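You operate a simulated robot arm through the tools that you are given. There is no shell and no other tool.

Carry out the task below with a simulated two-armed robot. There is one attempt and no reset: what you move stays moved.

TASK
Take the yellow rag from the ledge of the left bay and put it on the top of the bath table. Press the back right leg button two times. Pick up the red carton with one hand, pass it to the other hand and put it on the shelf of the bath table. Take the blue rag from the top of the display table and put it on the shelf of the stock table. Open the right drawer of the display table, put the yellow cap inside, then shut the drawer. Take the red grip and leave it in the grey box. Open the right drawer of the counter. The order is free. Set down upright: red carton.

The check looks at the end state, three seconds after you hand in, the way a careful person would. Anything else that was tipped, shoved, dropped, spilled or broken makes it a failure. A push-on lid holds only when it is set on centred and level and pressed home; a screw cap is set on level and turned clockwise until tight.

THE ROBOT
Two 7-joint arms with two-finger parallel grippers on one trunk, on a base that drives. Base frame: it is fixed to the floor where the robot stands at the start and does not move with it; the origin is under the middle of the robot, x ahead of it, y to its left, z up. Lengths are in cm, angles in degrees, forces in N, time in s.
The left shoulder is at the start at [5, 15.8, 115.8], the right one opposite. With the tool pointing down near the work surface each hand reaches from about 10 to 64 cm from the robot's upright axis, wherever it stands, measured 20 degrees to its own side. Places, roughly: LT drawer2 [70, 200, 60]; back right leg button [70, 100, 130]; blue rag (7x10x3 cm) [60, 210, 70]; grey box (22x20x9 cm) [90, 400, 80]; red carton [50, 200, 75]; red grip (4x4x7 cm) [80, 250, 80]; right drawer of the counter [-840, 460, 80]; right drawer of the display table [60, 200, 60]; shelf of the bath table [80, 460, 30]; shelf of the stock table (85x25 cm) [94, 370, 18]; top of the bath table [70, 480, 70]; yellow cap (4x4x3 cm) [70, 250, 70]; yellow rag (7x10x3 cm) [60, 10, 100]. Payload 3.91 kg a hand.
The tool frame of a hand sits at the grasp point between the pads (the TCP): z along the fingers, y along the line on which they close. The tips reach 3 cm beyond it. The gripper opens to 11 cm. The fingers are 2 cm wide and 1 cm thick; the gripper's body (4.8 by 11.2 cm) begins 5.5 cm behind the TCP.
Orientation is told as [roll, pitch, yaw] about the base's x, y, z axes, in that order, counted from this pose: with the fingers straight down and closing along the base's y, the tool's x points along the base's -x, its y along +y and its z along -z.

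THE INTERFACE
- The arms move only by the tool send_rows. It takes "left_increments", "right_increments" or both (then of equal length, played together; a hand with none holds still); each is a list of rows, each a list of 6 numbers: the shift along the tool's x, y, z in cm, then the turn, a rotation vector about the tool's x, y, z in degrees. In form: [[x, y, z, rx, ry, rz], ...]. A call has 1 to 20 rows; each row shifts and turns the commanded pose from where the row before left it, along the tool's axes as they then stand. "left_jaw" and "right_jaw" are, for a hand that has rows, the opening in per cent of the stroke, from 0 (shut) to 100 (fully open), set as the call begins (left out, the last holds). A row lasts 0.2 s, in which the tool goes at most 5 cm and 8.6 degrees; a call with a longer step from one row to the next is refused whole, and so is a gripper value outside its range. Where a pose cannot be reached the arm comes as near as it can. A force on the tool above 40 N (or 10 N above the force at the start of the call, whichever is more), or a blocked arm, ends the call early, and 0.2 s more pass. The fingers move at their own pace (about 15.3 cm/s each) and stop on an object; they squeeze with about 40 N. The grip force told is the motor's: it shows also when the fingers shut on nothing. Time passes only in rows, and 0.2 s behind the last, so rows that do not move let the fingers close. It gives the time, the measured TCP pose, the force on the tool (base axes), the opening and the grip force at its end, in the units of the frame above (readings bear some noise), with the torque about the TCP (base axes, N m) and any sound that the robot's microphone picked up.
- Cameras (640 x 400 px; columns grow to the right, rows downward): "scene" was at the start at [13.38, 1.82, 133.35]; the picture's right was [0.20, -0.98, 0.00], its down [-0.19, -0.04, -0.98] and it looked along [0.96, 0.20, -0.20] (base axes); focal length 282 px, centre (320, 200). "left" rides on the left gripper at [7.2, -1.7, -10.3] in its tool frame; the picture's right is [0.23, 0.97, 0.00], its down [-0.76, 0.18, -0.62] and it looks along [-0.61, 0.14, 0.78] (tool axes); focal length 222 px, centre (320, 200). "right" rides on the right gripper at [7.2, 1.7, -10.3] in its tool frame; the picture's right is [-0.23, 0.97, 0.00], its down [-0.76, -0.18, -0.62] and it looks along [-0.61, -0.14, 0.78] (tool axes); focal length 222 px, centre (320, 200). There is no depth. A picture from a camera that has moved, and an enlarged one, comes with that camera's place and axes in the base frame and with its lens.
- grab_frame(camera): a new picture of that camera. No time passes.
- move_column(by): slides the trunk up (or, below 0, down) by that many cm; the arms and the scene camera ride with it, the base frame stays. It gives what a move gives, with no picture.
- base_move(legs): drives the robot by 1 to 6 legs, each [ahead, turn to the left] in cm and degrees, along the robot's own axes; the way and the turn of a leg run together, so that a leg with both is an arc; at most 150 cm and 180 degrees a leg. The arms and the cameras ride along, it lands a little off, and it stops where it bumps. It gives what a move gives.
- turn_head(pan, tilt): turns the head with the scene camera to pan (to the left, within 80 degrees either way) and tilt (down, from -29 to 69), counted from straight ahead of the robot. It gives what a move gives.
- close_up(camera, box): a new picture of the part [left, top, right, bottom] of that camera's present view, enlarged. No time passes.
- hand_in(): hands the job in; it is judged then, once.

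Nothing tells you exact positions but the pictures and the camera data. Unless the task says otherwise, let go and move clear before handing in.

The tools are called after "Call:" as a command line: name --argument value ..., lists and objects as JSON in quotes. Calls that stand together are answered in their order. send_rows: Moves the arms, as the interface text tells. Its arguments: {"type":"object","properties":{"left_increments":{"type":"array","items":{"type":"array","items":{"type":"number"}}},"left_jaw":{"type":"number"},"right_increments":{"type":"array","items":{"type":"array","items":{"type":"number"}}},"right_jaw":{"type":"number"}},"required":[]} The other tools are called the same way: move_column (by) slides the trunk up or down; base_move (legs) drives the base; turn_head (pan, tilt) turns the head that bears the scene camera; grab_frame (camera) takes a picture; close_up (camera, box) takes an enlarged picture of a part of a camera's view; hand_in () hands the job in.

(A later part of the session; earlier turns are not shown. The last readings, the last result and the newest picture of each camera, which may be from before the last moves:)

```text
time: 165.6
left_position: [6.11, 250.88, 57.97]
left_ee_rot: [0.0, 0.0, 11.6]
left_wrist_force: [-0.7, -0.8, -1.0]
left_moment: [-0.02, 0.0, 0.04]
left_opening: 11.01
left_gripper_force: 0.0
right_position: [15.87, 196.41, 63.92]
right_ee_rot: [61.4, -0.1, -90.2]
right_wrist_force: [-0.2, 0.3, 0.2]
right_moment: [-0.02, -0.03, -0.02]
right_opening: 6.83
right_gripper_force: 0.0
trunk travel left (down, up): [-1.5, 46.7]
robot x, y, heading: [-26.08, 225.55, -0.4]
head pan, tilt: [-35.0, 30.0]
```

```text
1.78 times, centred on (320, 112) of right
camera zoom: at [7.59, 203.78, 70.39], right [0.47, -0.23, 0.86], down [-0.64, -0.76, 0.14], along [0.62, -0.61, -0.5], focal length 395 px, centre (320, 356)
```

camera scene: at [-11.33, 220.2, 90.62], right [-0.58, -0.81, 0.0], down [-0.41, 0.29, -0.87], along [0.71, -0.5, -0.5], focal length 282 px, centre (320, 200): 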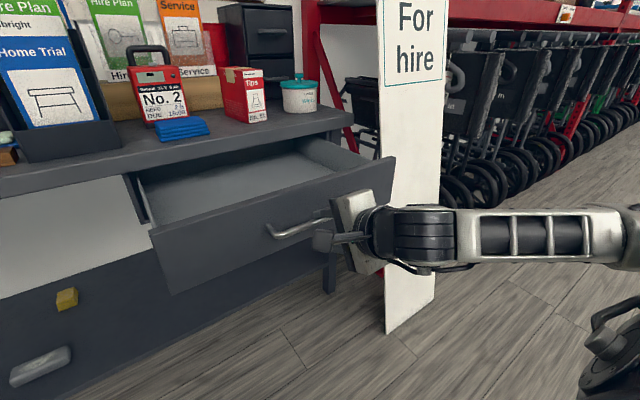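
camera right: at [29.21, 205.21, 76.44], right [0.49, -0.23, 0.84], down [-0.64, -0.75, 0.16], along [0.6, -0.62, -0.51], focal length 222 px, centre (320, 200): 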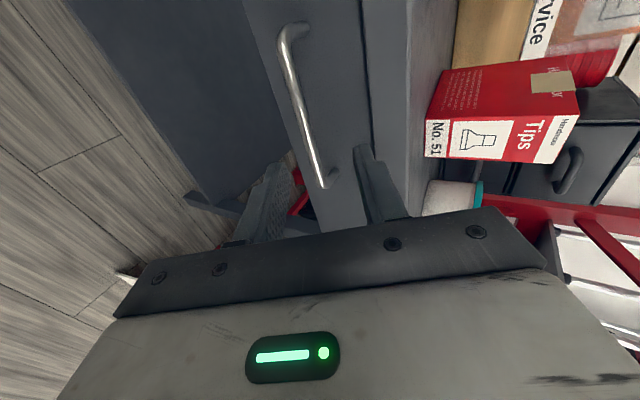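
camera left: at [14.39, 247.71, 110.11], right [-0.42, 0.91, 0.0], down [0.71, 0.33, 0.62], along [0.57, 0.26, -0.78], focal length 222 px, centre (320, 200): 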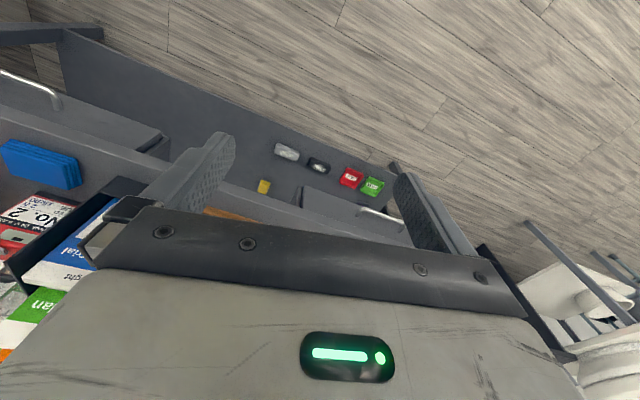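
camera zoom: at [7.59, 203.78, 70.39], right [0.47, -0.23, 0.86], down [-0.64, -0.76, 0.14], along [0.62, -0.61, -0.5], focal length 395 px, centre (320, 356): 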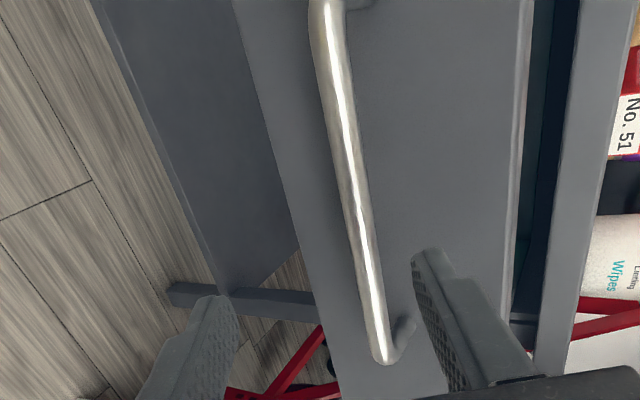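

The hand is clear of the handle now. I back away more, raise the trunk, and turn the right hand back to pointing straight down; then look at the drawer.

Call:
base_move --legs '[[-12, 0]]'

Call:
move_column --by 35

Call:
send_rows --right_increments '[[0, 0, 0, 0, 0, -8.2], [0, 0, 0, 0, 0, -8.2], [0, 0, 0, 0, 0, -8.2], [0, 0, 0, 0, 0, -8.2], [0, 0, 0, 0, 0, -8.2], [0, 0, 0, 0, 0, -8.2], [0, 0, 0, 0, 0, -8.2], [0, 0, 0, 0, 0, -8.2], [0, 0, 0, 0, 0, -8.2], [0, 0, 0, 0, 0, -8.2], [0, 0, 0, 0, 0, -8], [0, 0, 0, 0, 7.7, 0], [0, 0, 0, 0, 7.7, 0], [0, 0, 0, 0, 7.7, 0], [0, 0, 0, 0, 7.7, 0], [0, 0, 0, 0, 7.7, 0], [0, 0, 0, 0, 7.7, 0], [0, 0, 0, 0, 7.7, 0], [0, 0, 0, 0, 7.7, 0]]' --right_jaw 100

Call:
turn_head --pan -20 --tilt 30

Call:
grab_frame --camera "scene"

```text
time: 166.8
left_position: [-5.84, 251.01, 57.88]
left_ee_rot: [-0.1, 0.0, 11.6]
left_wrist_force: [0.5, -1.2, -0.4]
left_moment: [0.01, 0.03, 0.01]
left_opening: 11.0
left_gripper_force: 0.0
right_position: [3.91, 196.43, 63.87]
right_ee_rot: [61.4, -0.1, -90.2]
right_wrist_force: [-0.2, -0.3, 0.2]
right_moment: [-0.03, 0.0, -0.05]
right_opening: 6.81
right_gripper_force: 0.1
trunk travel left (down, up): [-1.5, 46.7]
robot x, y, heading: [-37.75, 225.33, -0.5]
head pan, tilt: [-35.0, 30.0]
```

```text
time: 170.2
left_position: [-5.73, 250.91, 92.97]
left_ee_rot: [-0.1, 0.0, 11.6]
left_wrist_force: [-0.6, -0.2, -0.1]
left_moment: [0.0, 0.03, -0.02]
left_opening: 11.02
left_gripper_force: 0.0
right_position: [3.89, 196.55, 98.82]
right_ee_rot: [61.4, -0.1, -90.2]
right_wrist_force: [0.0, -0.2, 0.5]
right_moment: [-0.01, -0.03, 0.0]
right_opening: 6.83
right_gripper_force: 0.0
trunk travel left (down, up): [-36.5, 11.7]
robot x, y, heading: [-37.65, 225.7, -0.6]
head pan, tilt: [-35.0, 30.0]
```

```text
time: 174.2
left_position: [-5.62, 251.06, 92.89]
left_ee_rot: [-0.1, 0.0, 11.6]
left_wrist_force: [0.6, 0.7, -0.5]
left_moment: [-0.02, 0.0, 0.0]
left_opening: 10.99
left_gripper_force: 0.1
right_position: [3.93, 196.52, 98.86]
right_ee_rot: [-0.1, 0.3, -0.2]
right_wrist_force: [0.5, -0.1, 0.6]
right_moment: [0.02, 0.01, -0.01]
right_opening: 11.0
right_gripper_force: 0.0
trunk travel left (down, up): [-36.5, 11.7]
robot x, y, heading: [-37.51, 225.64, -0.5]
head pan, tilt: [-35.0, 30.0]
```

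```text
time: 175.0
left_position: [-5.82, 251.05, 92.94]
left_ee_rot: [-0.1, 0.0, 11.7]
left_wrist_force: [-0.8, -0.3, 1.0]
left_moment: [-0.02, 0.0, 0.01]
left_opening: 10.99
left_gripper_force: 0.1
right_position: [3.89, 196.44, 98.81]
right_ee_rot: [-0.1, 0.2, -0.2]
right_wrist_force: [0.4, -0.4, -0.7]
right_moment: [0.03, 0.01, 0.01]
right_opening: 11.0
right_gripper_force: 0.1
trunk travel left (down, up): [-36.5, 11.7]
robot x, y, heading: [-37.62, 225.48, -0.6]
head pan, tilt: [-20.0, 30.0]
```

```text
taken
camera scene: at [-25.18, 222.39, 126.82], right [-0.35, -0.94, 0.0], down [-0.47, 0.18, -0.87], along [0.81, -0.3, -0.5], focal length 282 px, centre (320, 200)
```

scene: 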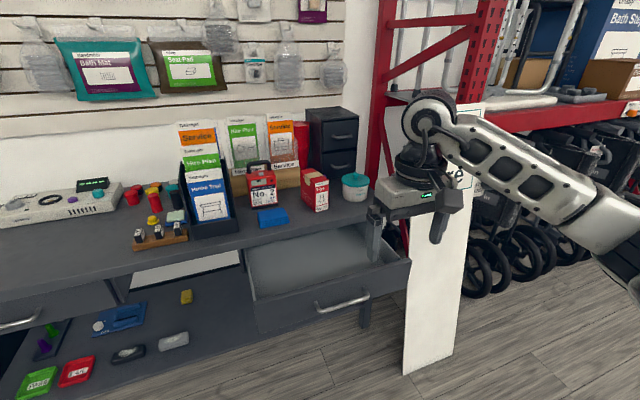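

The drawer is open about 23 cm with its front at x≈26. Before choosing where to stand for the cap, I look down to see how big my base is.

Call:
turn_head --pan 0 --tilt 69

Call:
grab_frame --camera "scene"

```text
time: 176.1
left_position: [-5.59, 251.14, 93.0]
left_ee_rot: [0.0, 0.0, 11.6]
left_wrist_force: [0.7, -0.2, 0.0]
left_moment: [-0.02, 0.02, -0.01]
left_opening: 10.99
left_gripper_force: 0.1
right_position: [3.87, 196.49, 98.94]
right_ee_rot: [-0.1, 0.3, -0.3]
right_wrist_force: [0.0, 0.5, -0.2]
right_moment: [0.02, -0.03, -0.02]
right_opening: 11.0
right_gripper_force: 0.0
trunk travel left (down, up): [-36.5, 11.7]
robot x, y, heading: [-38.02, 225.4, -0.5]
head pan, tilt: [0.0, 68.8]
```

```text
taken
camera scene: at [-28.05, 225.51, 121.67], right [-0.01, -1.0, 0.0], down [-0.93, 0.01, -0.36], along [0.36, 0.0, -0.93], focal length 282 px, centre (320, 200)
```

scene: 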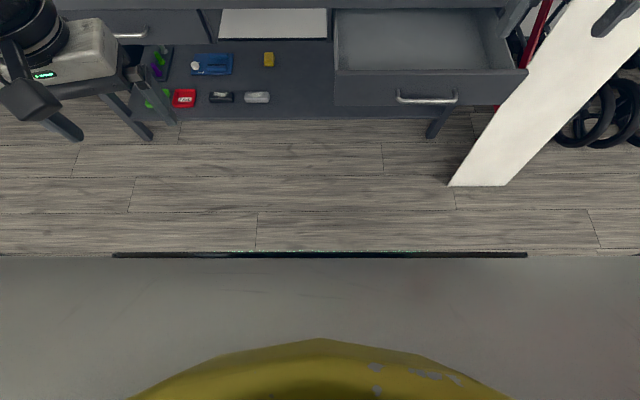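

The base front is hidden under the torso, so it reaches less than about 30 cm ahead. I drive to stand left of the cap with the right shoulder turned forward, keeping hands high.

Call:
base_move --legs '[[0, 41], [66, 0], [0, -28.5]]'

Call:
turn_head --pan -35 --tilt 35

Call:
grab_frame --camera "scene"

Call:
grab_frame --camera "right"

```text
time: 183.0
left_position: [38.32, 299.15, 92.91]
left_ee_rot: [0.0, 0.0, 23.6]
left_wrist_force: [-0.6, 0.1, 0.5]
left_moment: [-0.02, 0.0, -0.01]
left_opening: 10.99
left_gripper_force: 0.0
right_position: [59.06, 247.81, 98.85]
right_ee_rot: [-0.1, 0.2, 11.6]
right_wrist_force: [0.4, 0.2, -0.1]
right_moment: [-0.01, 0.0, 0.0]
right_opening: 11.01
right_gripper_force: 0.0
trunk travel left (down, up): [-36.5, 11.7]
robot x, y, heading: [12.36, 267.85, 11.2]
head pan, tilt: [0.0, 68.8]
```

```text
time: 184.0
left_position: [38.5, 299.14, 93.02]
left_ee_rot: [0.0, -0.1, 23.5]
left_wrist_force: [0.0, -0.1, -0.5]
left_moment: [0.01, -0.02, 0.01]
left_opening: 10.99
left_gripper_force: 0.0
right_position: [59.03, 247.76, 98.98]
right_ee_rot: [-0.1, 0.3, 11.6]
right_wrist_force: [-0.3, -0.4, 0.7]
right_moment: [0.01, 0.0, 0.02]
right_opening: 11.0
right_gripper_force: 0.0
trunk travel left (down, up): [-36.5, 11.7]
robot x, y, heading: [12.23, 267.49, 11.4]
head pan, tilt: [-35.0, 35.0]
```

```text
taken
camera scene: at [24.38, 264.98, 126.03], right [-0.4, -0.92, 0.0], down [-0.53, 0.23, -0.82], along [0.75, -0.33, -0.57], focal length 282 px, centre (320, 200)
```

scene: 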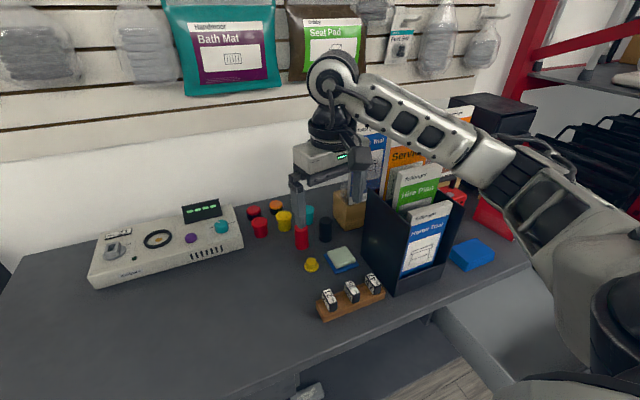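

```text
taken
camera right: at [51.61, 248.12, 109.35], right [0.03, 1.0, 0.0], down [0.78, -0.02, 0.62], along [0.62, -0.02, -0.78], focal length 222 px, centre (320, 200)
```

right: 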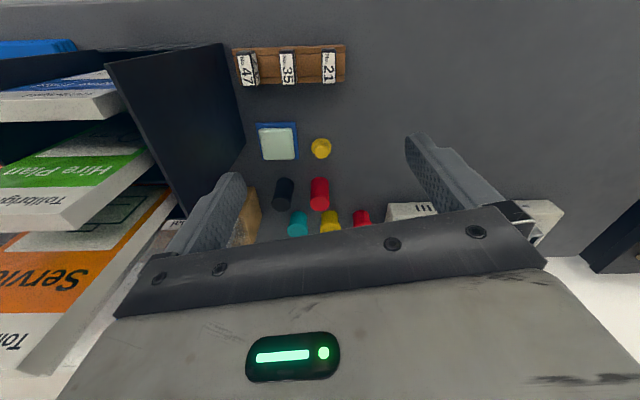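

From here the right forearm would pass low over the tall brochures, so the left hand is better for the cap. The cap is confirmed at (68.8, 247.7). I tuck the right hand back and up, and move the base to the right of the cap with the left shoulder forward.

Call:
send_rows --right_increments '[[2.4, 0, -2.8, 0, 0, 0], [2.4, 0, -2.8, 0, 0, 0], [2.4, 0, -2.8, 0, 0, 0], [2.4, 0, -2.8, 0, 0, 0], [2.4, 0, -2.8, 0, 0, 0]]'

Call:
base_move --legs '[[-25, 0], [0, -56], [31, 0], [0, 32.5]]'

Call:
turn_head --pan 15 --tilt 35

Call:
grab_frame --camera "scene"

Call:
grab_frame --camera "left"

```text
time: 185.2
left_position: [38.33, 299.14, 92.97]
left_ee_rot: [-0.1, 0.1, 23.5]
left_wrist_force: [0.3, 0.3, 0.3]
left_moment: [-0.03, -0.02, -0.01]
left_opening: 10.99
left_gripper_force: 0.0
right_position: [47.06, 245.26, 112.85]
right_ee_rot: [-0.1, 0.4, 11.6]
right_wrist_force: [-0.3, 0.5, 0.0]
right_moment: [0.01, -0.04, 0.01]
right_opening: 11.0
right_gripper_force: 0.0
trunk travel left (down, up): [-36.5, 11.7]
robot x, y, heading: [11.84, 267.59, 11.5]
head pan, tilt: [-35.0, 35.0]
```

```text
time: 192.8
left_position: [46.6, 259.37, 93.07]
left_ee_rot: [0.0, -0.1, 0.1]
left_wrist_force: [0.0, 0.2, -0.2]
left_moment: [0.01, -0.02, 0.02]
left_opening: 10.97
left_gripper_force: 0.0
right_position: [33.13, 206.34, 112.79]
right_ee_rot: [-0.1, 0.2, -11.7]
right_wrist_force: [-0.1, 0.2, 0.8]
right_moment: [0.0, -0.01, 0.02]
right_opening: 11.03
right_gripper_force: 0.0
trunk travel left (down, up): [-36.5, 11.7]
robot x, y, heading: [9.9, 240.75, -12.1]
head pan, tilt: [-35.0, 35.0]
```

```text
time: 194.0
left_position: [46.58, 259.31, 93.04]
left_ee_rot: [0.0, 0.0, 0.1]
left_wrist_force: [-0.3, 1.0, 1.1]
left_moment: [0.02, 0.0, 0.01]
left_opening: 11.03
left_gripper_force: 0.0
right_position: [33.27, 206.39, 112.71]
right_ee_rot: [-0.1, 0.2, -11.8]
right_wrist_force: [0.0, 0.2, 0.0]
right_moment: [0.04, -0.03, -0.02]
right_opening: 11.01
right_gripper_force: 0.0
trunk travel left (down, up): [-36.5, 11.7]
robot x, y, heading: [9.87, 240.9, -12.2]
head pan, tilt: [15.0, 35.0]
```

```text
taken
camera scene: at [22.97, 240.49, 126.04], right [0.05, -1.0, 0.0], down [-0.57, -0.03, -0.82], along [0.82, 0.04, -0.57], focal length 282 px, centre (320, 200)
```

scene: 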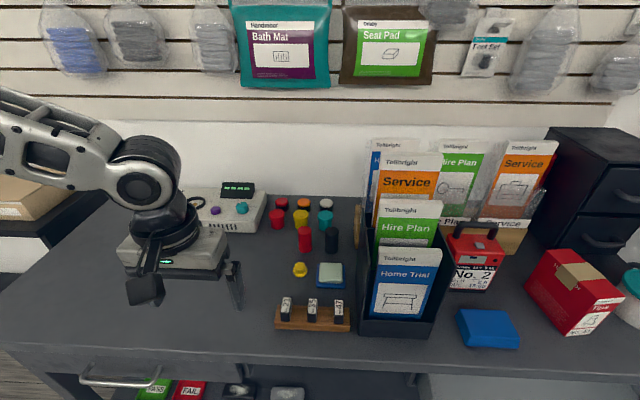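

```text
taken
camera left: at [39.29, 257.62, 103.3], right [-0.23, 0.97, 0.0], down [0.76, 0.18, 0.62], along [0.61, 0.14, -0.78], focal length 222 px, centre (320, 200)
```

left: 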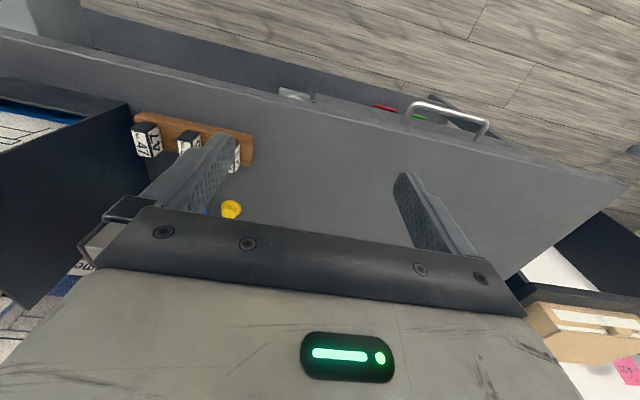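

Call:
send_rows --left_increments '[[-3.3, -1.6, -2, 0, 0, 0], [-3.4, -1.6, -2, 0, 0, 0], [-3.4, -1.6, -2, 0, 0, 0], [-3.3, -1.5, -2, 0, 0, 0], [0, 0, 0, 0, 0, 8], [0, 0, 0, 0, 0, 8], [0, 0, 0, 0, 0, 8], [0, 0, 0, 0, 0, 8], [0, 0, 0, 0, 0, 8]]' --left_jaw 55

Call:
move_column --by -19

Call:
grab_frame --camera "left"

Call:
grab_frame --camera "scene"

```text
time: 196.0
left_position: [59.92, 253.01, 101.09]
left_ee_rot: [0.0, 0.1, -40.1]
left_wrist_force: [-0.1, -0.2, -0.1]
left_moment: [0.01, -0.04, 0.0]
left_opening: 6.04
left_gripper_force: 0.0
right_position: [33.27, 206.37, 112.88]
right_ee_rot: [-0.1, 0.2, -11.8]
right_wrist_force: [1.0, 0.0, -0.3]
right_moment: [0.02, 0.02, -0.03]
right_opening: 10.97
right_gripper_force: 0.1
trunk travel left (down, up): [-36.5, 11.7]
robot x, y, heading: [9.67, 240.64, -12.1]
head pan, tilt: [15.0, 35.0]
```

```text
time: 198.0
left_position: [59.96, 253.09, 81.97]
left_ee_rot: [0.0, 0.0, -39.8]
left_wrist_force: [0.3, 0.8, -0.3]
left_moment: [-0.01, 0.0, 0.0]
left_opening: 6.03
left_gripper_force: 0.1
right_position: [33.19, 206.37, 93.82]
right_ee_rot: [-0.1, 0.2, -11.8]
right_wrist_force: [0.1, 0.3, 0.6]
right_moment: [0.03, 0.0, 0.01]
right_opening: 11.03
right_gripper_force: 0.2
trunk travel left (down, up): [-17.5, 30.7]
robot x, y, heading: [10.03, 241.14, -11.8]
head pan, tilt: [15.0, 35.0]
```

```text
taken
camera left: at [53.3, 256.39, 92.37], right [0.45, 0.89, 0.0], down [0.7, -0.35, 0.62], along [0.56, -0.28, -0.78], focal length 222 px, centre (320, 200)
```

left: 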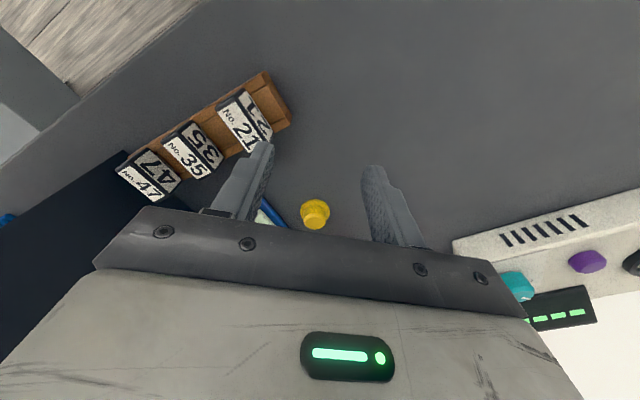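

```text
taken
camera scene: at [22.97, 240.5, 107.04], right [0.05, -1.0, 0.0], down [-0.57, -0.03, -0.82], along [0.82, 0.04, -0.57], focal length 282 px, centre (320, 200)
```

scene: 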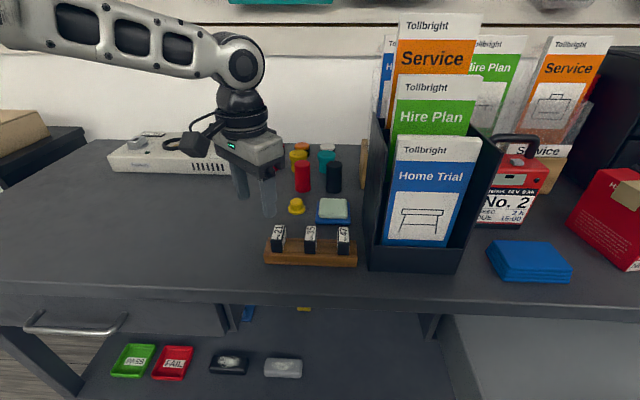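

Call:
send_rows --left_increments '[[-2.5, 0.4, 0, 0, 0, 0], [-2.5, 0.4, 0, 0, 0, 0], [-2.5, 0.4, 0, 0, 0, 0], [-2.47, 0.38, 0, 0, 0, 0]]' --left_jaw 50

Call:
grab_frame --camera "left"

Call:
close_up --camera "scene" --box '[200, 130, 400, 255]'

```text
time: 199.0
left_position: [66.01, 250.27, 82.16]
left_ee_rot: [0.1, -0.2, -39.9]
left_wrist_force: [0.4, -0.2, 0.6]
left_moment: [-0.01, -0.03, 0.0]
left_opening: 5.51
left_gripper_force: 0.1
left hand out of reach, approached as far as the arm can: row 3, 4
right_position: [33.17, 206.46, 93.75]
right_ee_rot: [-0.1, 0.2, -11.8]
right_wrist_force: [0.2, -0.2, 0.4]
right_moment: [0.01, -0.02, 0.02]
right_opening: 11.01
right_gripper_force: 0.0
trunk travel left (down, up): [-17.5, 30.7]
robot x, y, heading: [10.07, 240.78, -11.9]
head pan, tilt: [15.0, 35.0]
```

```text
taken
camera left: at [59.36, 253.6, 92.48], right [0.45, 0.89, 0.0], down [0.7, -0.35, 0.62], along [0.56, -0.28, -0.78], focal length 222 px, centre (320, 200)
```

left: 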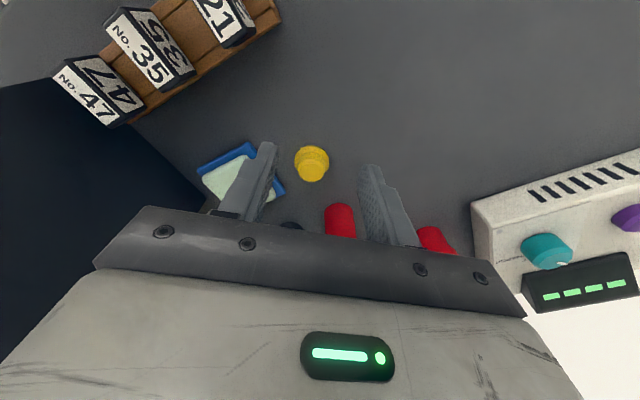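

```text
3.20 times, centred on (300, 192) of scene
camera zoom: at [22.98, 240.5, 107.03], right [0.05, -1.0, 0.0], down [-0.57, -0.03, -0.82], along [0.82, 0.04, -0.57], focal length 904 px, centre (384, 224)
```

zoom: 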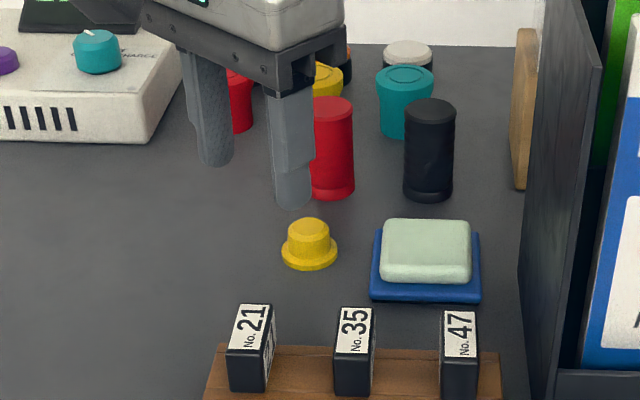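

The vertical hand is about 3 cm short. I tilt it forward by 12° and continue, rather than moving the torso closer to the open drawer.

Call:
send_rows --left_increments '[[0, 0, 0, -3.9, -4.6, 0], [0, 0, 0, -3.9, -4.6, 0], [-1.75, -0.1, 0.27, 0, 0, 0], [-1.75, -0.1, 0.27, 0, 0, 0]]'

Call:
grab_frame --camera "left"

Call:
close_up --camera "scene" --box '[200, 130, 400, 255]'

```text
time: 200.0
left_position: [68.12, 248.42, 82.33]
left_ee_rot: [7.9, -9.3, -40.4]
left_wrist_force: [-0.6, 1.5, 0.5]
left_moment: [0.0, 0.01, 0.01]
left_opening: 5.51
left_gripper_force: 0.1
left hand out of reach, approached as far as the arm can: row 4
right_position: [33.37, 206.33, 93.73]
right_ee_rot: [-0.2, 0.2, -11.8]
right_wrist_force: [0.2, -0.2, 0.0]
right_moment: [-0.01, 0.01, 0.02]
right_opening: 11.0
right_gripper_force: 0.0
trunk travel left (down, up): [-17.5, 30.7]
robot x, y, heading: [9.78, 240.62, -11.9]
head pan, tilt: [15.0, 35.0]
```

```text
taken
camera left: at [59.28, 251.89, 91.0], right [0.44, 0.89, 0.09], down [0.55, -0.35, 0.76], along [0.71, -0.28, -0.65], focal length 222 px, centre (320, 200)
```

left: 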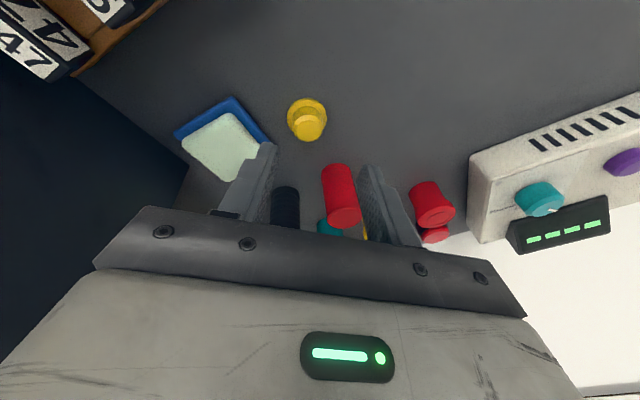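

```text
3.20 times, centred on (300, 192) of scene
camera zoom: at [22.96, 240.5, 107.04], right [0.05, -1.0, 0.0], down [-0.57, -0.03, -0.82], along [0.82, 0.04, -0.57], focal length 904 px, centre (384, 224)
```

zoom: 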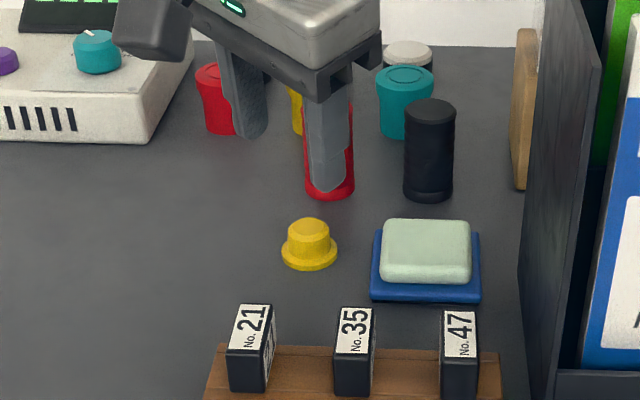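

Call:
send_rows --left_increments '[[0.08, -0.27, 2.0, 0, 0, 0], [0.08, -0.27, 2.0, 0, 0, 0], [0.08, -0.25, 1.6, 0, 0, 0], [0.05, -0.15, 0.9, 0, 0, 0]]'

Call:
grab_frame --camera "left"

Call:
close_up --camera "scene" --box '[240, 150, 360, 225]'

```text
time: 201.0
left_position: [67.46, 249.36, 76.08]
left_ee_rot: [7.9, -9.4, -40.5]
left_wrist_force: [0.8, -0.2, -0.4]
left_moment: [0.04, 0.01, -0.04]
left_opening: 5.49
left_gripper_force: 0.1
left hand out of reach, approached as far as the arm can: row 1, 2, 3, 4
right_position: [33.26, 206.33, 93.84]
right_ee_rot: [-0.1, 0.3, -11.8]
right_wrist_force: [0.8, 0.6, -0.3]
right_moment: [-0.02, -0.04, -0.01]
right_opening: 10.99
right_gripper_force: 0.0
trunk travel left (down, up): [-17.5, 30.7]
robot x, y, heading: [9.94, 240.78, -12.2]
head pan, tilt: [15.0, 35.0]
```

```text
taken
camera left: at [58.71, 252.81, 84.83], right [0.44, 0.89, 0.09], down [0.55, -0.35, 0.76], along [0.71, -0.28, -0.65], focal length 222 px, centre (320, 200)
```

left: 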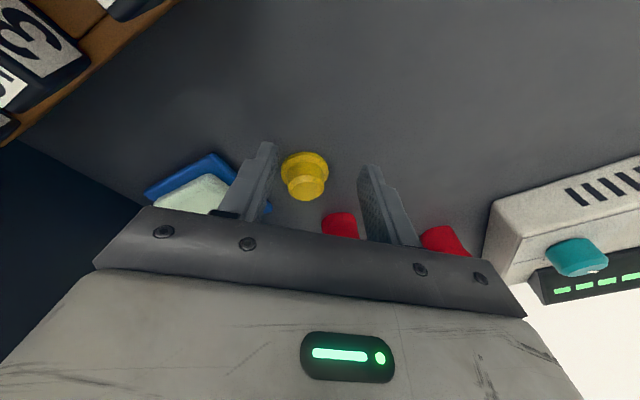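

```text
5.33 times, centred on (300, 188) of scene
camera zoom: at [22.97, 240.5, 107.04], right [0.05, -1.0, 0.0], down [-0.57, -0.03, -0.82], along [0.82, 0.04, -0.57], focal length 1506 px, centre (427, 267)
```

zoom: 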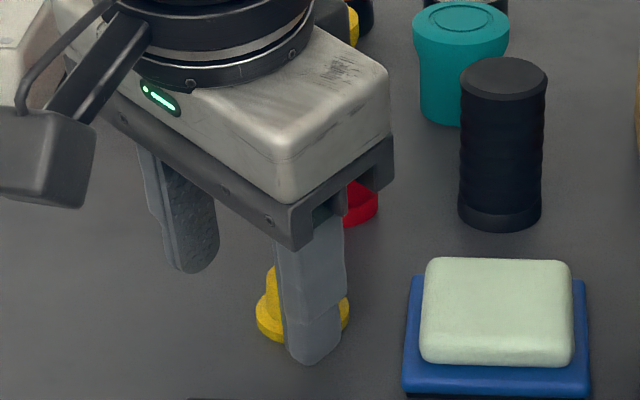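

Call:
send_rows --left_increments '[[0, 0, -0.2, -3.2, -3.8, 0], [0, 0, -0.2, -3.2, -3.8, 0], [-0.9, -0.2, 0.25, 0, 0, 0], [-0.9, -0.2, 0.25, 0, 0, 0]]'

Call:
grab_frame --camera "left"

Call:
close_up --camera "scene" --box '[240, 150, 360, 225]'

```text
time: 202.0
left_position: [68.53, 248.04, 76.51]
left_ee_rot: [14.6, -16.8, -42.1]
left_wrist_force: [0.5, -0.3, 0.8]
left_moment: [0.01, 0.01, 0.0]
left_opening: 5.5
left_gripper_force: 0.0
right_position: [33.28, 206.45, 93.77]
right_ee_rot: [-0.2, 0.2, -11.8]
right_wrist_force: [-0.5, -0.3, 0.3]
right_moment: [0.0, 0.0, 0.01]
right_opening: 11.01
right_gripper_force: 0.2
trunk travel left (down, up): [-17.5, 30.7]
robot x, y, heading: [10.0, 241.03, -12.1]
head pan, tilt: [15.0, 35.0]
```

```text
taken
camera left: at [58.37, 251.48, 83.6], right [0.42, 0.89, 0.17], down [0.41, -0.35, 0.84], along [0.81, -0.28, -0.52], focal length 222 px, centre (320, 200)
```

left: 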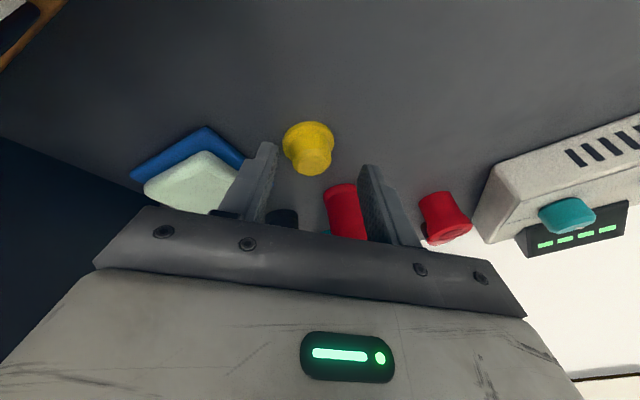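

```text
5.33 times, centred on (300, 188) of scene
camera zoom: at [22.98, 240.5, 107.04], right [0.05, -1.0, 0.0], down [-0.57, -0.03, -0.82], along [0.82, 0.04, -0.57], focal length 1506 px, centre (427, 267)
```

zoom: 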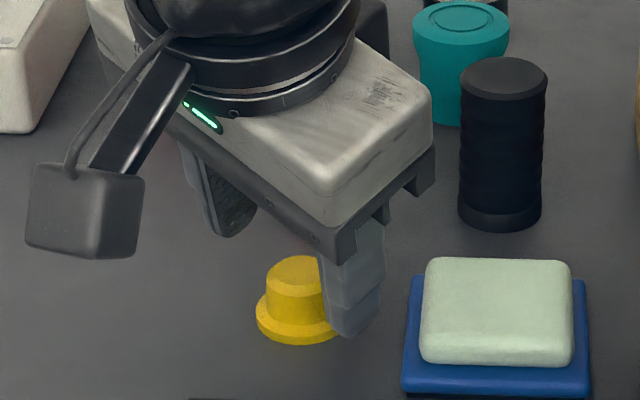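

The cap lies between the fingers. I descend the last centimetre and close.

Call:
send_rows --left_increments '[[0.14, -0.12, 0.45, 0, 0, 0], [0.14, -0.12, 0.45, 0, 0, 0]]'

Call:
send_rows --left_increments '[[0, 0, 0, 0, 0, 0], [0, 0, 0, 0, 0, 0], [0, 0, 0, 0, 0, 0]]' --left_jaw 0

Call:
grab_frame --camera "left"

Call:
close_up --camera "scene" --box '[240, 150, 360, 225]'

```text
time: 202.6
left_position: [68.4, 248.35, 76.03]
left_ee_rot: [14.6, -17.0, -42.1]
left_wrist_force: [-1.7, 0.2, 10.2]
left_moment: [-0.17, 0.22, -0.05]
left_opening: 5.38
left_gripper_force: 0.0
left hand out of reach, approached as far as the arm can: row 2
right_position: [33.25, 206.35, 93.86]
right_ee_rot: [0.0, 0.1, -11.7]
right_wrist_force: [0.1, -0.5, -0.1]
right_moment: [0.01, -0.04, 0.03]
right_opening: 10.97
right_gripper_force: 0.1
trunk travel left (down, up): [-17.5, 30.7]
robot x, y, heading: [10.16, 240.83, -12.2]
head pan, tilt: [15.0, 35.0]
```

```text
time: 203.4
left_position: [68.29, 248.48, 75.89]
left_ee_rot: [14.6, -16.9, -42.2]
left_wrist_force: [3.4, 1.9, 14.2]
left_moment: [-0.15, -0.17, 0.04]
left_opening: 2.2
left_gripper_force: 40.0
right_position: [33.27, 206.27, 93.8]
right_ee_rot: [0.0, 0.2, -11.9]
right_wrist_force: [-0.4, 0.8, 1.0]
right_moment: [0.01, -0.01, 0.0]
right_opening: 11.01
right_gripper_force: 0.2
trunk travel left (down, up): [-17.5, 30.7]
robot x, y, heading: [9.76, 240.76, -11.9]
head pan, tilt: [15.0, 35.0]
```

```text
taken
camera left: at [58.22, 251.73, 82.93], right [0.42, 0.89, 0.17], down [0.41, -0.35, 0.84], along [0.81, -0.28, -0.51], focal length 222 px, centre (320, 200)
```

left: 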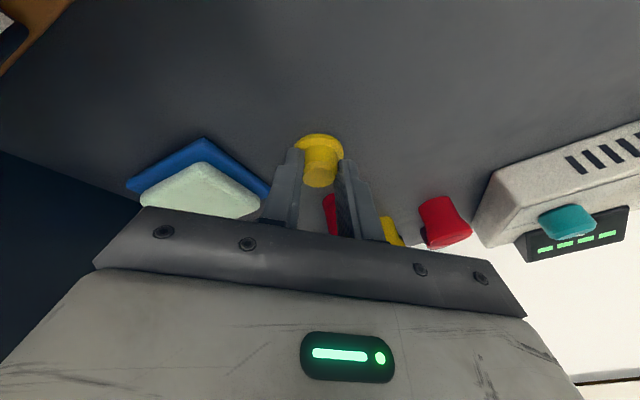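

```text
5.33 times, centred on (300, 188) of scene
camera zoom: at [22.89, 240.5, 107.06], right [0.05, -1.0, 0.0], down [-0.57, -0.03, -0.82], along [0.82, 0.04, -0.57], focal length 1506 px, centre (427, 267)
```

zoom: 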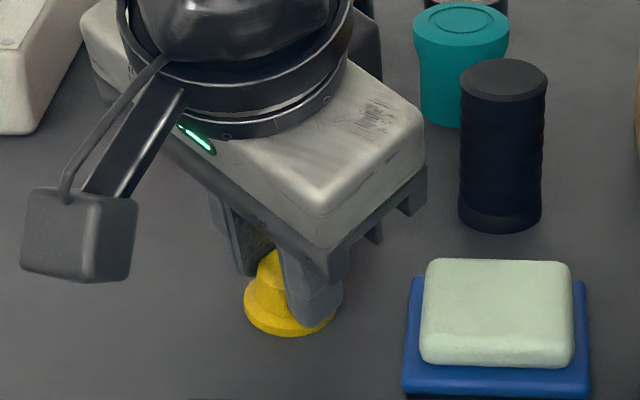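

It holds the cap by its crown (2.2 cm). I lift straight up with the trunk and check.

Call:
move_column --by 3

Call:
close_up --camera "scene" --box '[240, 150, 360, 225]'

Call:
grab_frame --camera "left"

```text
time: 204.2
left_position: [68.3, 248.38, 78.65]
left_ee_rot: [14.5, -16.6, -42.0]
left_wrist_force: [-0.2, -0.1, 0.1]
left_moment: [0.01, -0.05, 0.02]
left_opening: 2.32
left_gripper_force: 40.5
right_position: [33.21, 206.37, 96.85]
right_ee_rot: [-0.1, 0.1, -11.8]
right_wrist_force: [-0.5, -0.2, -0.5]
right_moment: [-0.05, -0.01, 0.03]
right_opening: 10.99
right_gripper_force: 0.1
trunk travel left (down, up): [-20.5, 27.7]
robot x, y, heading: [10.21, 241.18, -12.1]
head pan, tilt: [15.0, 35.0]
```

```text
5.33 times, centred on (300, 188) of scene
camera zoom: at [22.98, 240.5, 110.03], right [0.05, -1.0, 0.0], down [-0.57, -0.03, -0.82], along [0.82, 0.04, -0.57], focal length 1506 px, centre (427, 267)
```

zoom: 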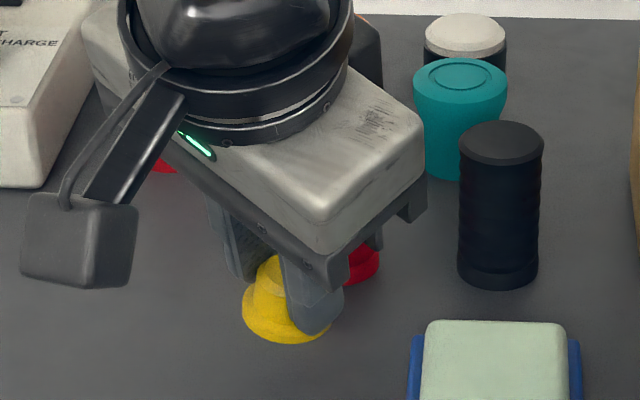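

```text
taken
camera left: at [58.18, 251.71, 85.72], right [0.42, 0.89, 0.17], down [0.41, -0.35, 0.84], along [0.81, -0.28, -0.52], focal length 222 px, centre (320, 200)
```

left: 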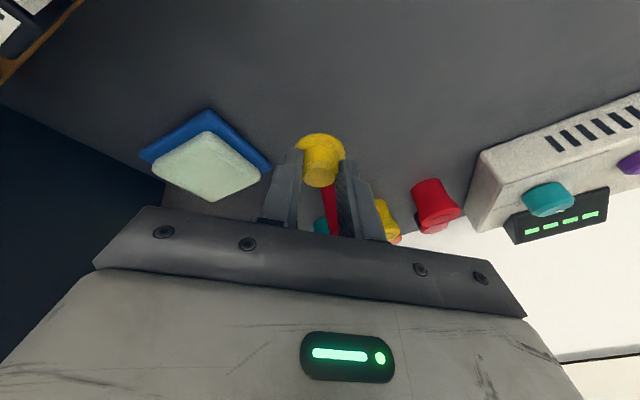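

The cap is held. I raise the trunk, draw the hand back, and drive around to stand in front of the open drawer.

Call:
move_column --by 20

Call:
send_rows --left_increments '[[2.77, -1.02, -1.12, 0, 0, 0], [2.77, -1.02, -1.12, 0, 0, 0], [2.77, -1.02, -1.12, 0, 0, 0], [2.77, -1.02, -1.12, 0, 0, 0], [2.77, -1.02, -1.12, 0, 0, 0], [2.77, -1.02, -1.12, 0, 0, 0], [0, 0, 0, 4.7, 5.6, 0], [0, 0, 0, 4.7, 5.6, 0], [0, 0, 0, 4.7, 5.6, 0]]'

Call:
base_move --legs '[[-30, 0], [0, -78], [46, 0], [0, 70]]'

Call:
turn_head --pan 20 --tilt 40

Call:
grab_frame --camera "scene"

Call:
grab_frame --camera "left"

```text
time: 206.4
left_position: [68.26, 248.43, 98.64]
left_ee_rot: [14.7, -16.6, -42.2]
left_wrist_force: [0.5, -1.2, -0.1]
left_moment: [-0.01, 0.0, -0.01]
left_opening: 2.27
left_gripper_force: 40.3
right_position: [33.34, 206.32, 116.91]
right_ee_rot: [-0.1, 0.2, -11.8]
right_wrist_force: [-0.7, 0.7, 0.1]
right_moment: [0.02, -0.01, -0.01]
right_opening: 11.0
right_gripper_force: 0.0
trunk travel left (down, up): [-40.5, 7.7]
robot x, y, heading: [10.3, 240.94, -11.9]
head pan, tilt: [15.0, 35.0]
```

```text
time: 208.4
left_position: [50.47, 254.32, 98.72]
left_ee_rot: [0.0, 0.0, -40.0]
left_wrist_force: [-0.1, 0.2, 0.3]
left_moment: [0.03, 0.0, 0.01]
left_opening: 2.21
left_gripper_force: 39.7
right_position: [33.34, 206.27, 116.89]
right_ee_rot: [-0.1, 0.2, -11.8]
right_wrist_force: [-0.9, -0.1, -0.1]
right_moment: [0.01, 0.02, 0.02]
right_opening: 11.01
right_gripper_force: 0.0
trunk travel left (down, up): [-40.5, 7.7]
robot x, y, heading: [9.72, 240.87, -12.2]
head pan, tilt: [15.0, 35.0]
```

```text
time: 219.2
left_position: [21.69, 206.78, 98.69]
left_ee_rot: [0.1, -0.1, -50.2]
left_wrist_force: [-1.0, -0.5, -0.5]
left_moment: [0.02, 0.0, 0.01]
left_opening: 2.19
left_gripper_force: 39.8
right_position: [-3.64, 162.62, 116.81]
right_ee_rot: [-0.1, 0.2, -22.0]
right_wrist_force: [-0.7, -0.6, 0.2]
right_moment: [-0.02, -0.01, 0.01]
right_opening: 11.0
right_gripper_force: 0.1
trunk travel left (down, up): [-40.5, 7.7]
robot x, y, heading: [-20.35, 200.5, -22.1]
head pan, tilt: [15.0, 35.0]
```

```text
time: 219.9
left_position: [21.53, 206.76, 98.64]
left_ee_rot: [0.1, -0.1, -50.1]
left_wrist_force: [-0.4, -0.1, -0.6]
left_moment: [-0.02, 0.01, -0.04]
left_opening: 2.17
left_gripper_force: 40.1
right_position: [-3.68, 162.63, 116.82]
right_ee_rot: [0.1, 0.1, -22.1]
right_wrist_force: [0.3, 0.6, -0.5]
right_moment: [-0.02, -0.01, -0.01]
right_opening: 11.03
right_gripper_force: 0.0
trunk travel left (down, up): [-40.5, 7.7]
robot x, y, heading: [-20.53, 200.66, -22.2]
head pan, tilt: [20.0, 40.0]
```

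```text
taken
camera scene: at [-8.01, 198.82, 129.28], right [-0.04, -1.0, 0.0], down [-0.64, 0.02, -0.77], along [0.77, -0.03, -0.64], focal length 282 px, centre (320, 200)
```

scene: 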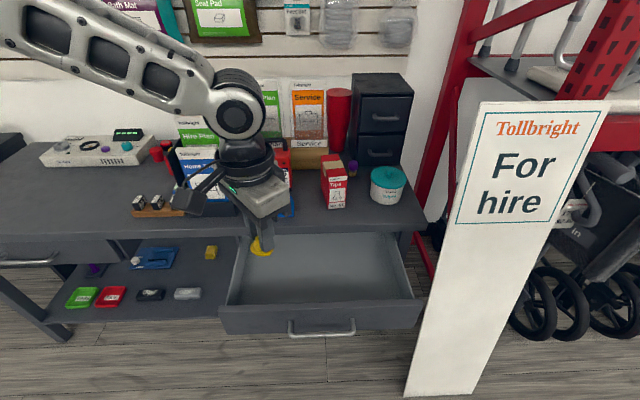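

```text
taken
camera left: at [15.57, 211.27, 109.03], right [0.6, 0.8, 0.0], down [0.62, -0.47, 0.62], along [0.5, -0.37, -0.78], focal length 222 px, centre (320, 200)
```

left: 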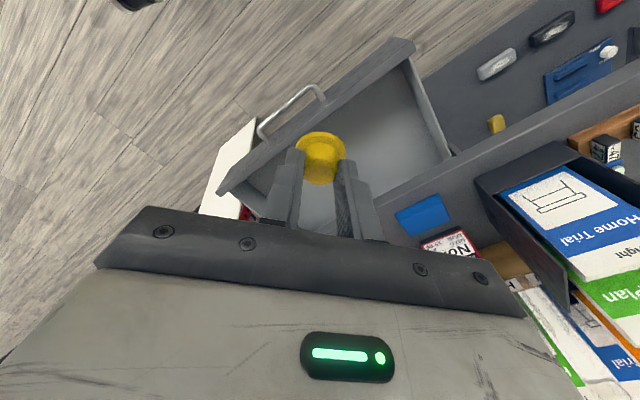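

The open drawer is right below. I move the left hand over its middle, restore the grasp tilt so the cap is level, and lower with the trunk.

Call:
send_rows --left_increments '[[-2.9, 1.35, 0, 0, 0, 0], [-2.9, 1.35, 0, 0, 0, 0], [-2.9, 1.35, 0, 0, 0, 0], [-2.9, 1.35, 0, 0, 0, 0], [-2.9, 1.33, 0, 0, 0, 0], [0, 0, 0, -4.7, -5.6, 0], [0, 0, 0, -4.7, -5.6, 0], [0, 0, 0, -4.7, -5.6, 0]]'

Call:
move_column --by -24

Call:
grab_frame --camera "scene"

Call:
grab_frame --camera "left"

```text
time: 221.7
left_position: [35.44, 200.67, 98.99]
left_ee_rot: [14.5, -16.8, -52.3]
left_wrist_force: [-0.2, 0.6, 0.2]
left_moment: [0.01, 0.0, 0.02]
left_opening: 2.17
left_gripper_force: 40.0
left hand out of reach, approached as far as the arm can: row 5
right_position: [-3.68, 162.67, 116.83]
right_ee_rot: [-0.1, 0.2, -22.0]
right_wrist_force: [0.2, -0.1, -0.2]
right_moment: [-0.01, -0.02, 0.03]
right_opening: 10.99
right_gripper_force: 0.0
trunk travel left (down, up): [-40.5, 7.7]
robot x, y, heading: [-20.27, 200.58, -22.2]
head pan, tilt: [20.0, 40.0]
```

```text
time: 224.2
left_position: [35.59, 200.69, 75.03]
left_ee_rot: [14.6, -16.6, -52.2]
left_wrist_force: [0.1, -0.6, -0.5]
left_moment: [-0.02, -0.02, -0.04]
left_opening: 2.17
left_gripper_force: 40.0
right_position: [-3.66, 162.66, 92.79]
right_ee_rot: [0.0, 0.3, -22.0]
right_wrist_force: [1.0, -0.1, 0.0]
right_moment: [-0.03, -0.01, 0.02]
right_opening: 10.99
right_gripper_force: 0.1
trunk travel left (down, up): [-16.5, 31.7]
robot x, y, heading: [-20.38, 200.83, -21.9]
head pan, tilt: [20.0, 40.0]
```

```text
taken
camera scene: at [-8.02, 198.83, 105.28], right [-0.04, -1.0, 0.0], down [-0.64, 0.02, -0.77], along [0.77, -0.03, -0.64], focal length 282 px, centre (320, 200)
```

scene: 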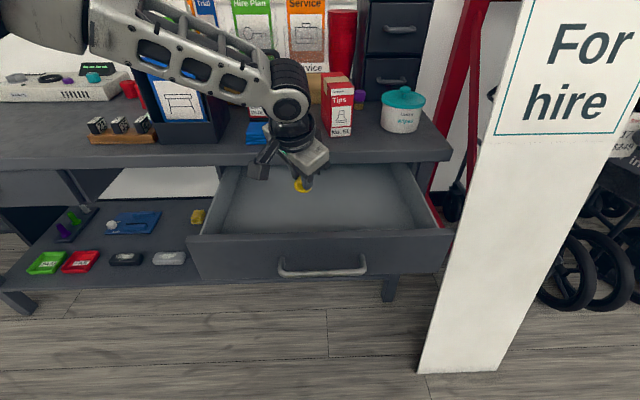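

```text
taken
camera left: at [26.19, 205.79, 82.12], right [0.57, 0.81, 0.17], down [0.34, -0.42, 0.84], along [0.75, -0.42, -0.52], focal length 222 px, centre (320, 200)
```

left: 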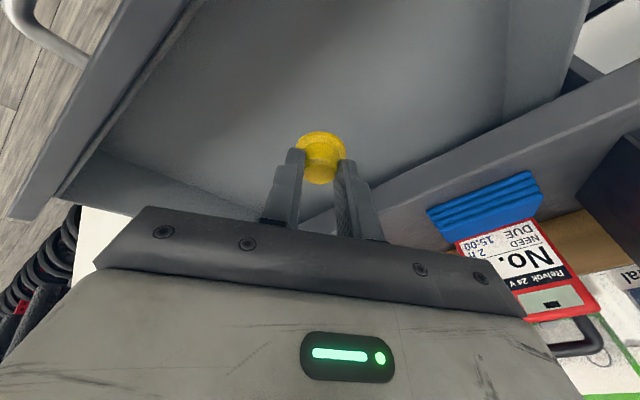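

Call:
move_column --by -6

Call:
close_up --camera "scene" --box '[200, 100, 420, 240]'

Call:
move_column --by -1

```text
time: 225.2
left_position: [35.53, 200.63, 69.12]
left_ee_rot: [14.7, -16.7, -52.2]
left_wrist_force: [0.2, 0.4, -0.2]
left_moment: [0.01, 0.01, 0.01]
left_opening: 2.17
left_gripper_force: 39.9
right_position: [-3.66, 162.65, 86.91]
right_ee_rot: [0.0, 0.1, -21.9]
right_wrist_force: [-0.1, 0.0, 0.5]
right_moment: [0.03, -0.01, 0.01]
right_opening: 11.02
right_gripper_force: 0.1
trunk travel left (down, up): [-10.5, 37.7]
robot x, y, heading: [-20.36, 200.85, -22.4]
head pan, tilt: [20.0, 40.0]
```

```text
2.86 times, centred on (310, 170) of scene
camera zoom: at [-8.02, 198.83, 99.28], right [-0.04, -1.0, 0.0], down [-0.64, 0.02, -0.77], along [0.77, -0.03, -0.64], focal length 807 px, centre (349, 286)
```

zoom: 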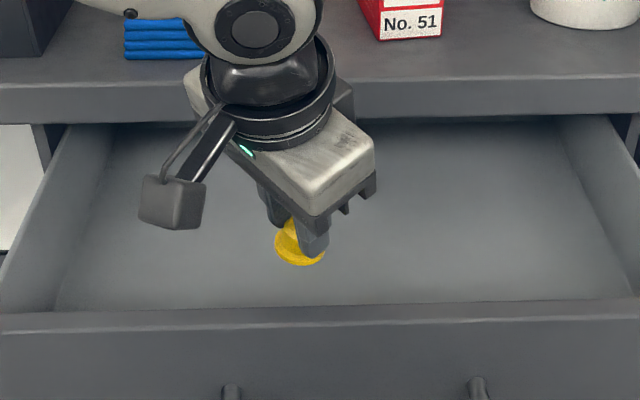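

```text
time: 225.8
left_position: [35.48, 200.64, 67.97]
left_ee_rot: [14.6, -16.6, -52.2]
left_wrist_force: [-0.3, -0.4, 0.3]
left_moment: [0.04, 0.02, -0.01]
left_opening: 2.14
left_gripper_force: 39.7
right_position: [-3.63, 162.53, 85.83]
right_ee_rot: [-0.1, 0.2, -22.0]
right_wrist_force: [0.3, -0.4, -0.4]
right_moment: [0.02, 0.01, -0.01]
right_opening: 11.01
right_gripper_force: 0.0
trunk travel left (down, up): [-9.5, 38.7]
robot x, y, heading: [-20.89, 200.75, -22.1]
head pan, tilt: [20.0, 40.0]
```

Call:
move_column --by -1.2

Call:
move_column --by -1

Call:
close_up --camera "scene" --box '[240, 130, 400, 230]'

```text
time: 226.4
left_position: [35.55, 200.67, 66.91]
left_ee_rot: [14.5, -16.7, -52.2]
left_wrist_force: [0.9, 0.4, -0.5]
left_moment: [-0.03, -0.01, 0.01]
left_opening: 2.15
left_gripper_force: 40.5
right_position: [-3.71, 162.55, 84.68]
right_ee_rot: [0.0, 0.2, -21.9]
right_wrist_force: [0.5, -0.2, 0.2]
right_moment: [0.01, -0.01, 0.03]
right_opening: 11.01
right_gripper_force: 0.0
trunk travel left (down, up): [-8.3, 39.9]
robot x, y, heading: [-20.37, 201.27, -22.2]
head pan, tilt: [20.0, 40.0]
```

```text
time: 226.9
left_position: [35.59, 200.62, 65.82]
left_ee_rot: [14.6, -16.6, -52.3]
left_wrist_force: [0.0, -0.4, 0.8]
left_moment: [0.02, 0.0, 0.03]
left_opening: 2.16
left_gripper_force: 40.0
right_position: [-3.58, 162.6, 83.72]
right_ee_rot: [0.0, 0.2, -22.0]
right_wrist_force: [-0.7, -0.3, -0.3]
right_moment: [-0.02, 0.0, -0.01]
right_opening: 10.99
right_gripper_force: 0.1
trunk travel left (down, up): [-7.3, 40.9]
robot x, y, heading: [-20.35, 200.62, -22.4]
head pan, tilt: [20.0, 40.0]
```

```text
4.00 times, centred on (320, 180) of scene
camera zoom: at [-8.02, 198.83, 96.08], right [-0.04, -1.0, 0.0], down [-0.64, 0.02, -0.77], along [0.77, -0.03, -0.64], focal length 1130 px, centre (320, 280)
```

zoom: 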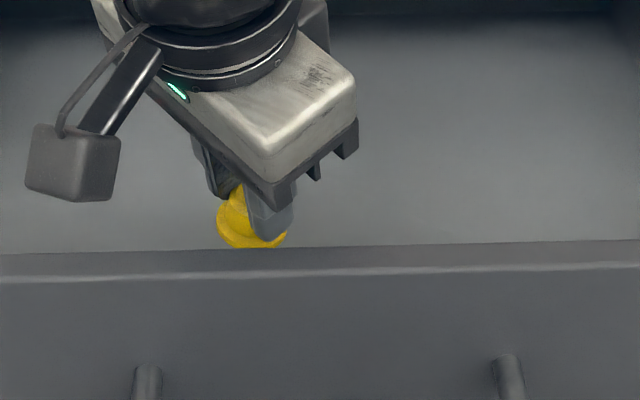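

Call:
move_column --by -1

Call:
move_column --by -1

Call:
move_column --by -0.8

Call:
grab_frame --camera "left"

```text
time: 227.5
left_position: [35.55, 200.68, 64.94]
left_ee_rot: [14.7, -16.7, -52.2]
left_wrist_force: [-0.1, -0.5, -0.2]
left_moment: [0.02, -0.01, -0.01]
left_opening: 2.14
left_gripper_force: 40.1
right_position: [-3.68, 162.59, 82.66]
right_ee_rot: [0.0, 0.1, -22.0]
right_wrist_force: [-0.5, 0.2, -0.1]
right_moment: [0.04, 0.01, 0.02]
right_opening: 11.01
right_gripper_force: 0.0
trunk travel left (down, up): [-6.3, 41.9]
robot x, y, heading: [-20.53, 200.7, -22.2]
head pan, tilt: [20.0, 40.0]
```

```text
time: 228.1
left_position: [35.56, 200.66, 63.7]
left_ee_rot: [14.6, -16.7, -52.2]
left_wrist_force: [0.3, -0.2, -0.1]
left_moment: [0.03, 0.03, 0.02]
left_opening: 2.12
left_gripper_force: 39.7
right_position: [-3.66, 162.65, 81.64]
right_ee_rot: [0.0, 0.2, -22.0]
right_wrist_force: [-0.6, 0.3, -1.0]
right_moment: [-0.01, 0.01, 0.01]
right_opening: 11.0
right_gripper_force: 0.0
trunk travel left (down, up): [-5.3, 42.9]
robot x, y, heading: [-20.21, 200.97, -22.0]
head pan, tilt: [20.0, 40.0]
```

```text
time: 228.7
left_position: [35.68, 200.7, 63.03]
left_ee_rot: [14.6, -16.6, -52.2]
left_wrist_force: [2.7, -0.6, 0.6]
left_moment: [0.02, 0.11, 0.1]
left_opening: 2.16
left_gripper_force: 39.9
right_position: [-3.65, 162.67, 80.87]
right_ee_rot: [0.0, 0.2, -22.0]
right_wrist_force: [-0.2, -0.4, -1.3]
right_moment: [-0.01, 0.02, 0.01]
right_opening: 11.02
right_gripper_force: 0.1
trunk travel left (down, up): [-4.5, 43.7]
robot x, y, heading: [-20.17, 200.89, -22.2]
head pan, tilt: [20.0, 40.0]
```

```text
taken
camera left: at [26.22, 205.78, 70.11], right [0.57, 0.81, 0.17], down [0.34, -0.42, 0.84], along [0.75, -0.42, -0.52], focal length 222 px, centre (320, 200)
```

left: 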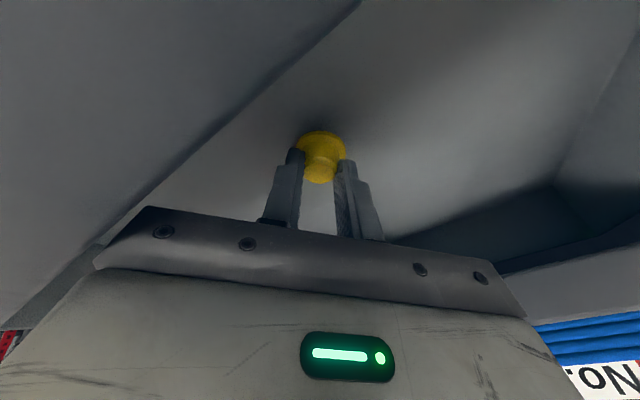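

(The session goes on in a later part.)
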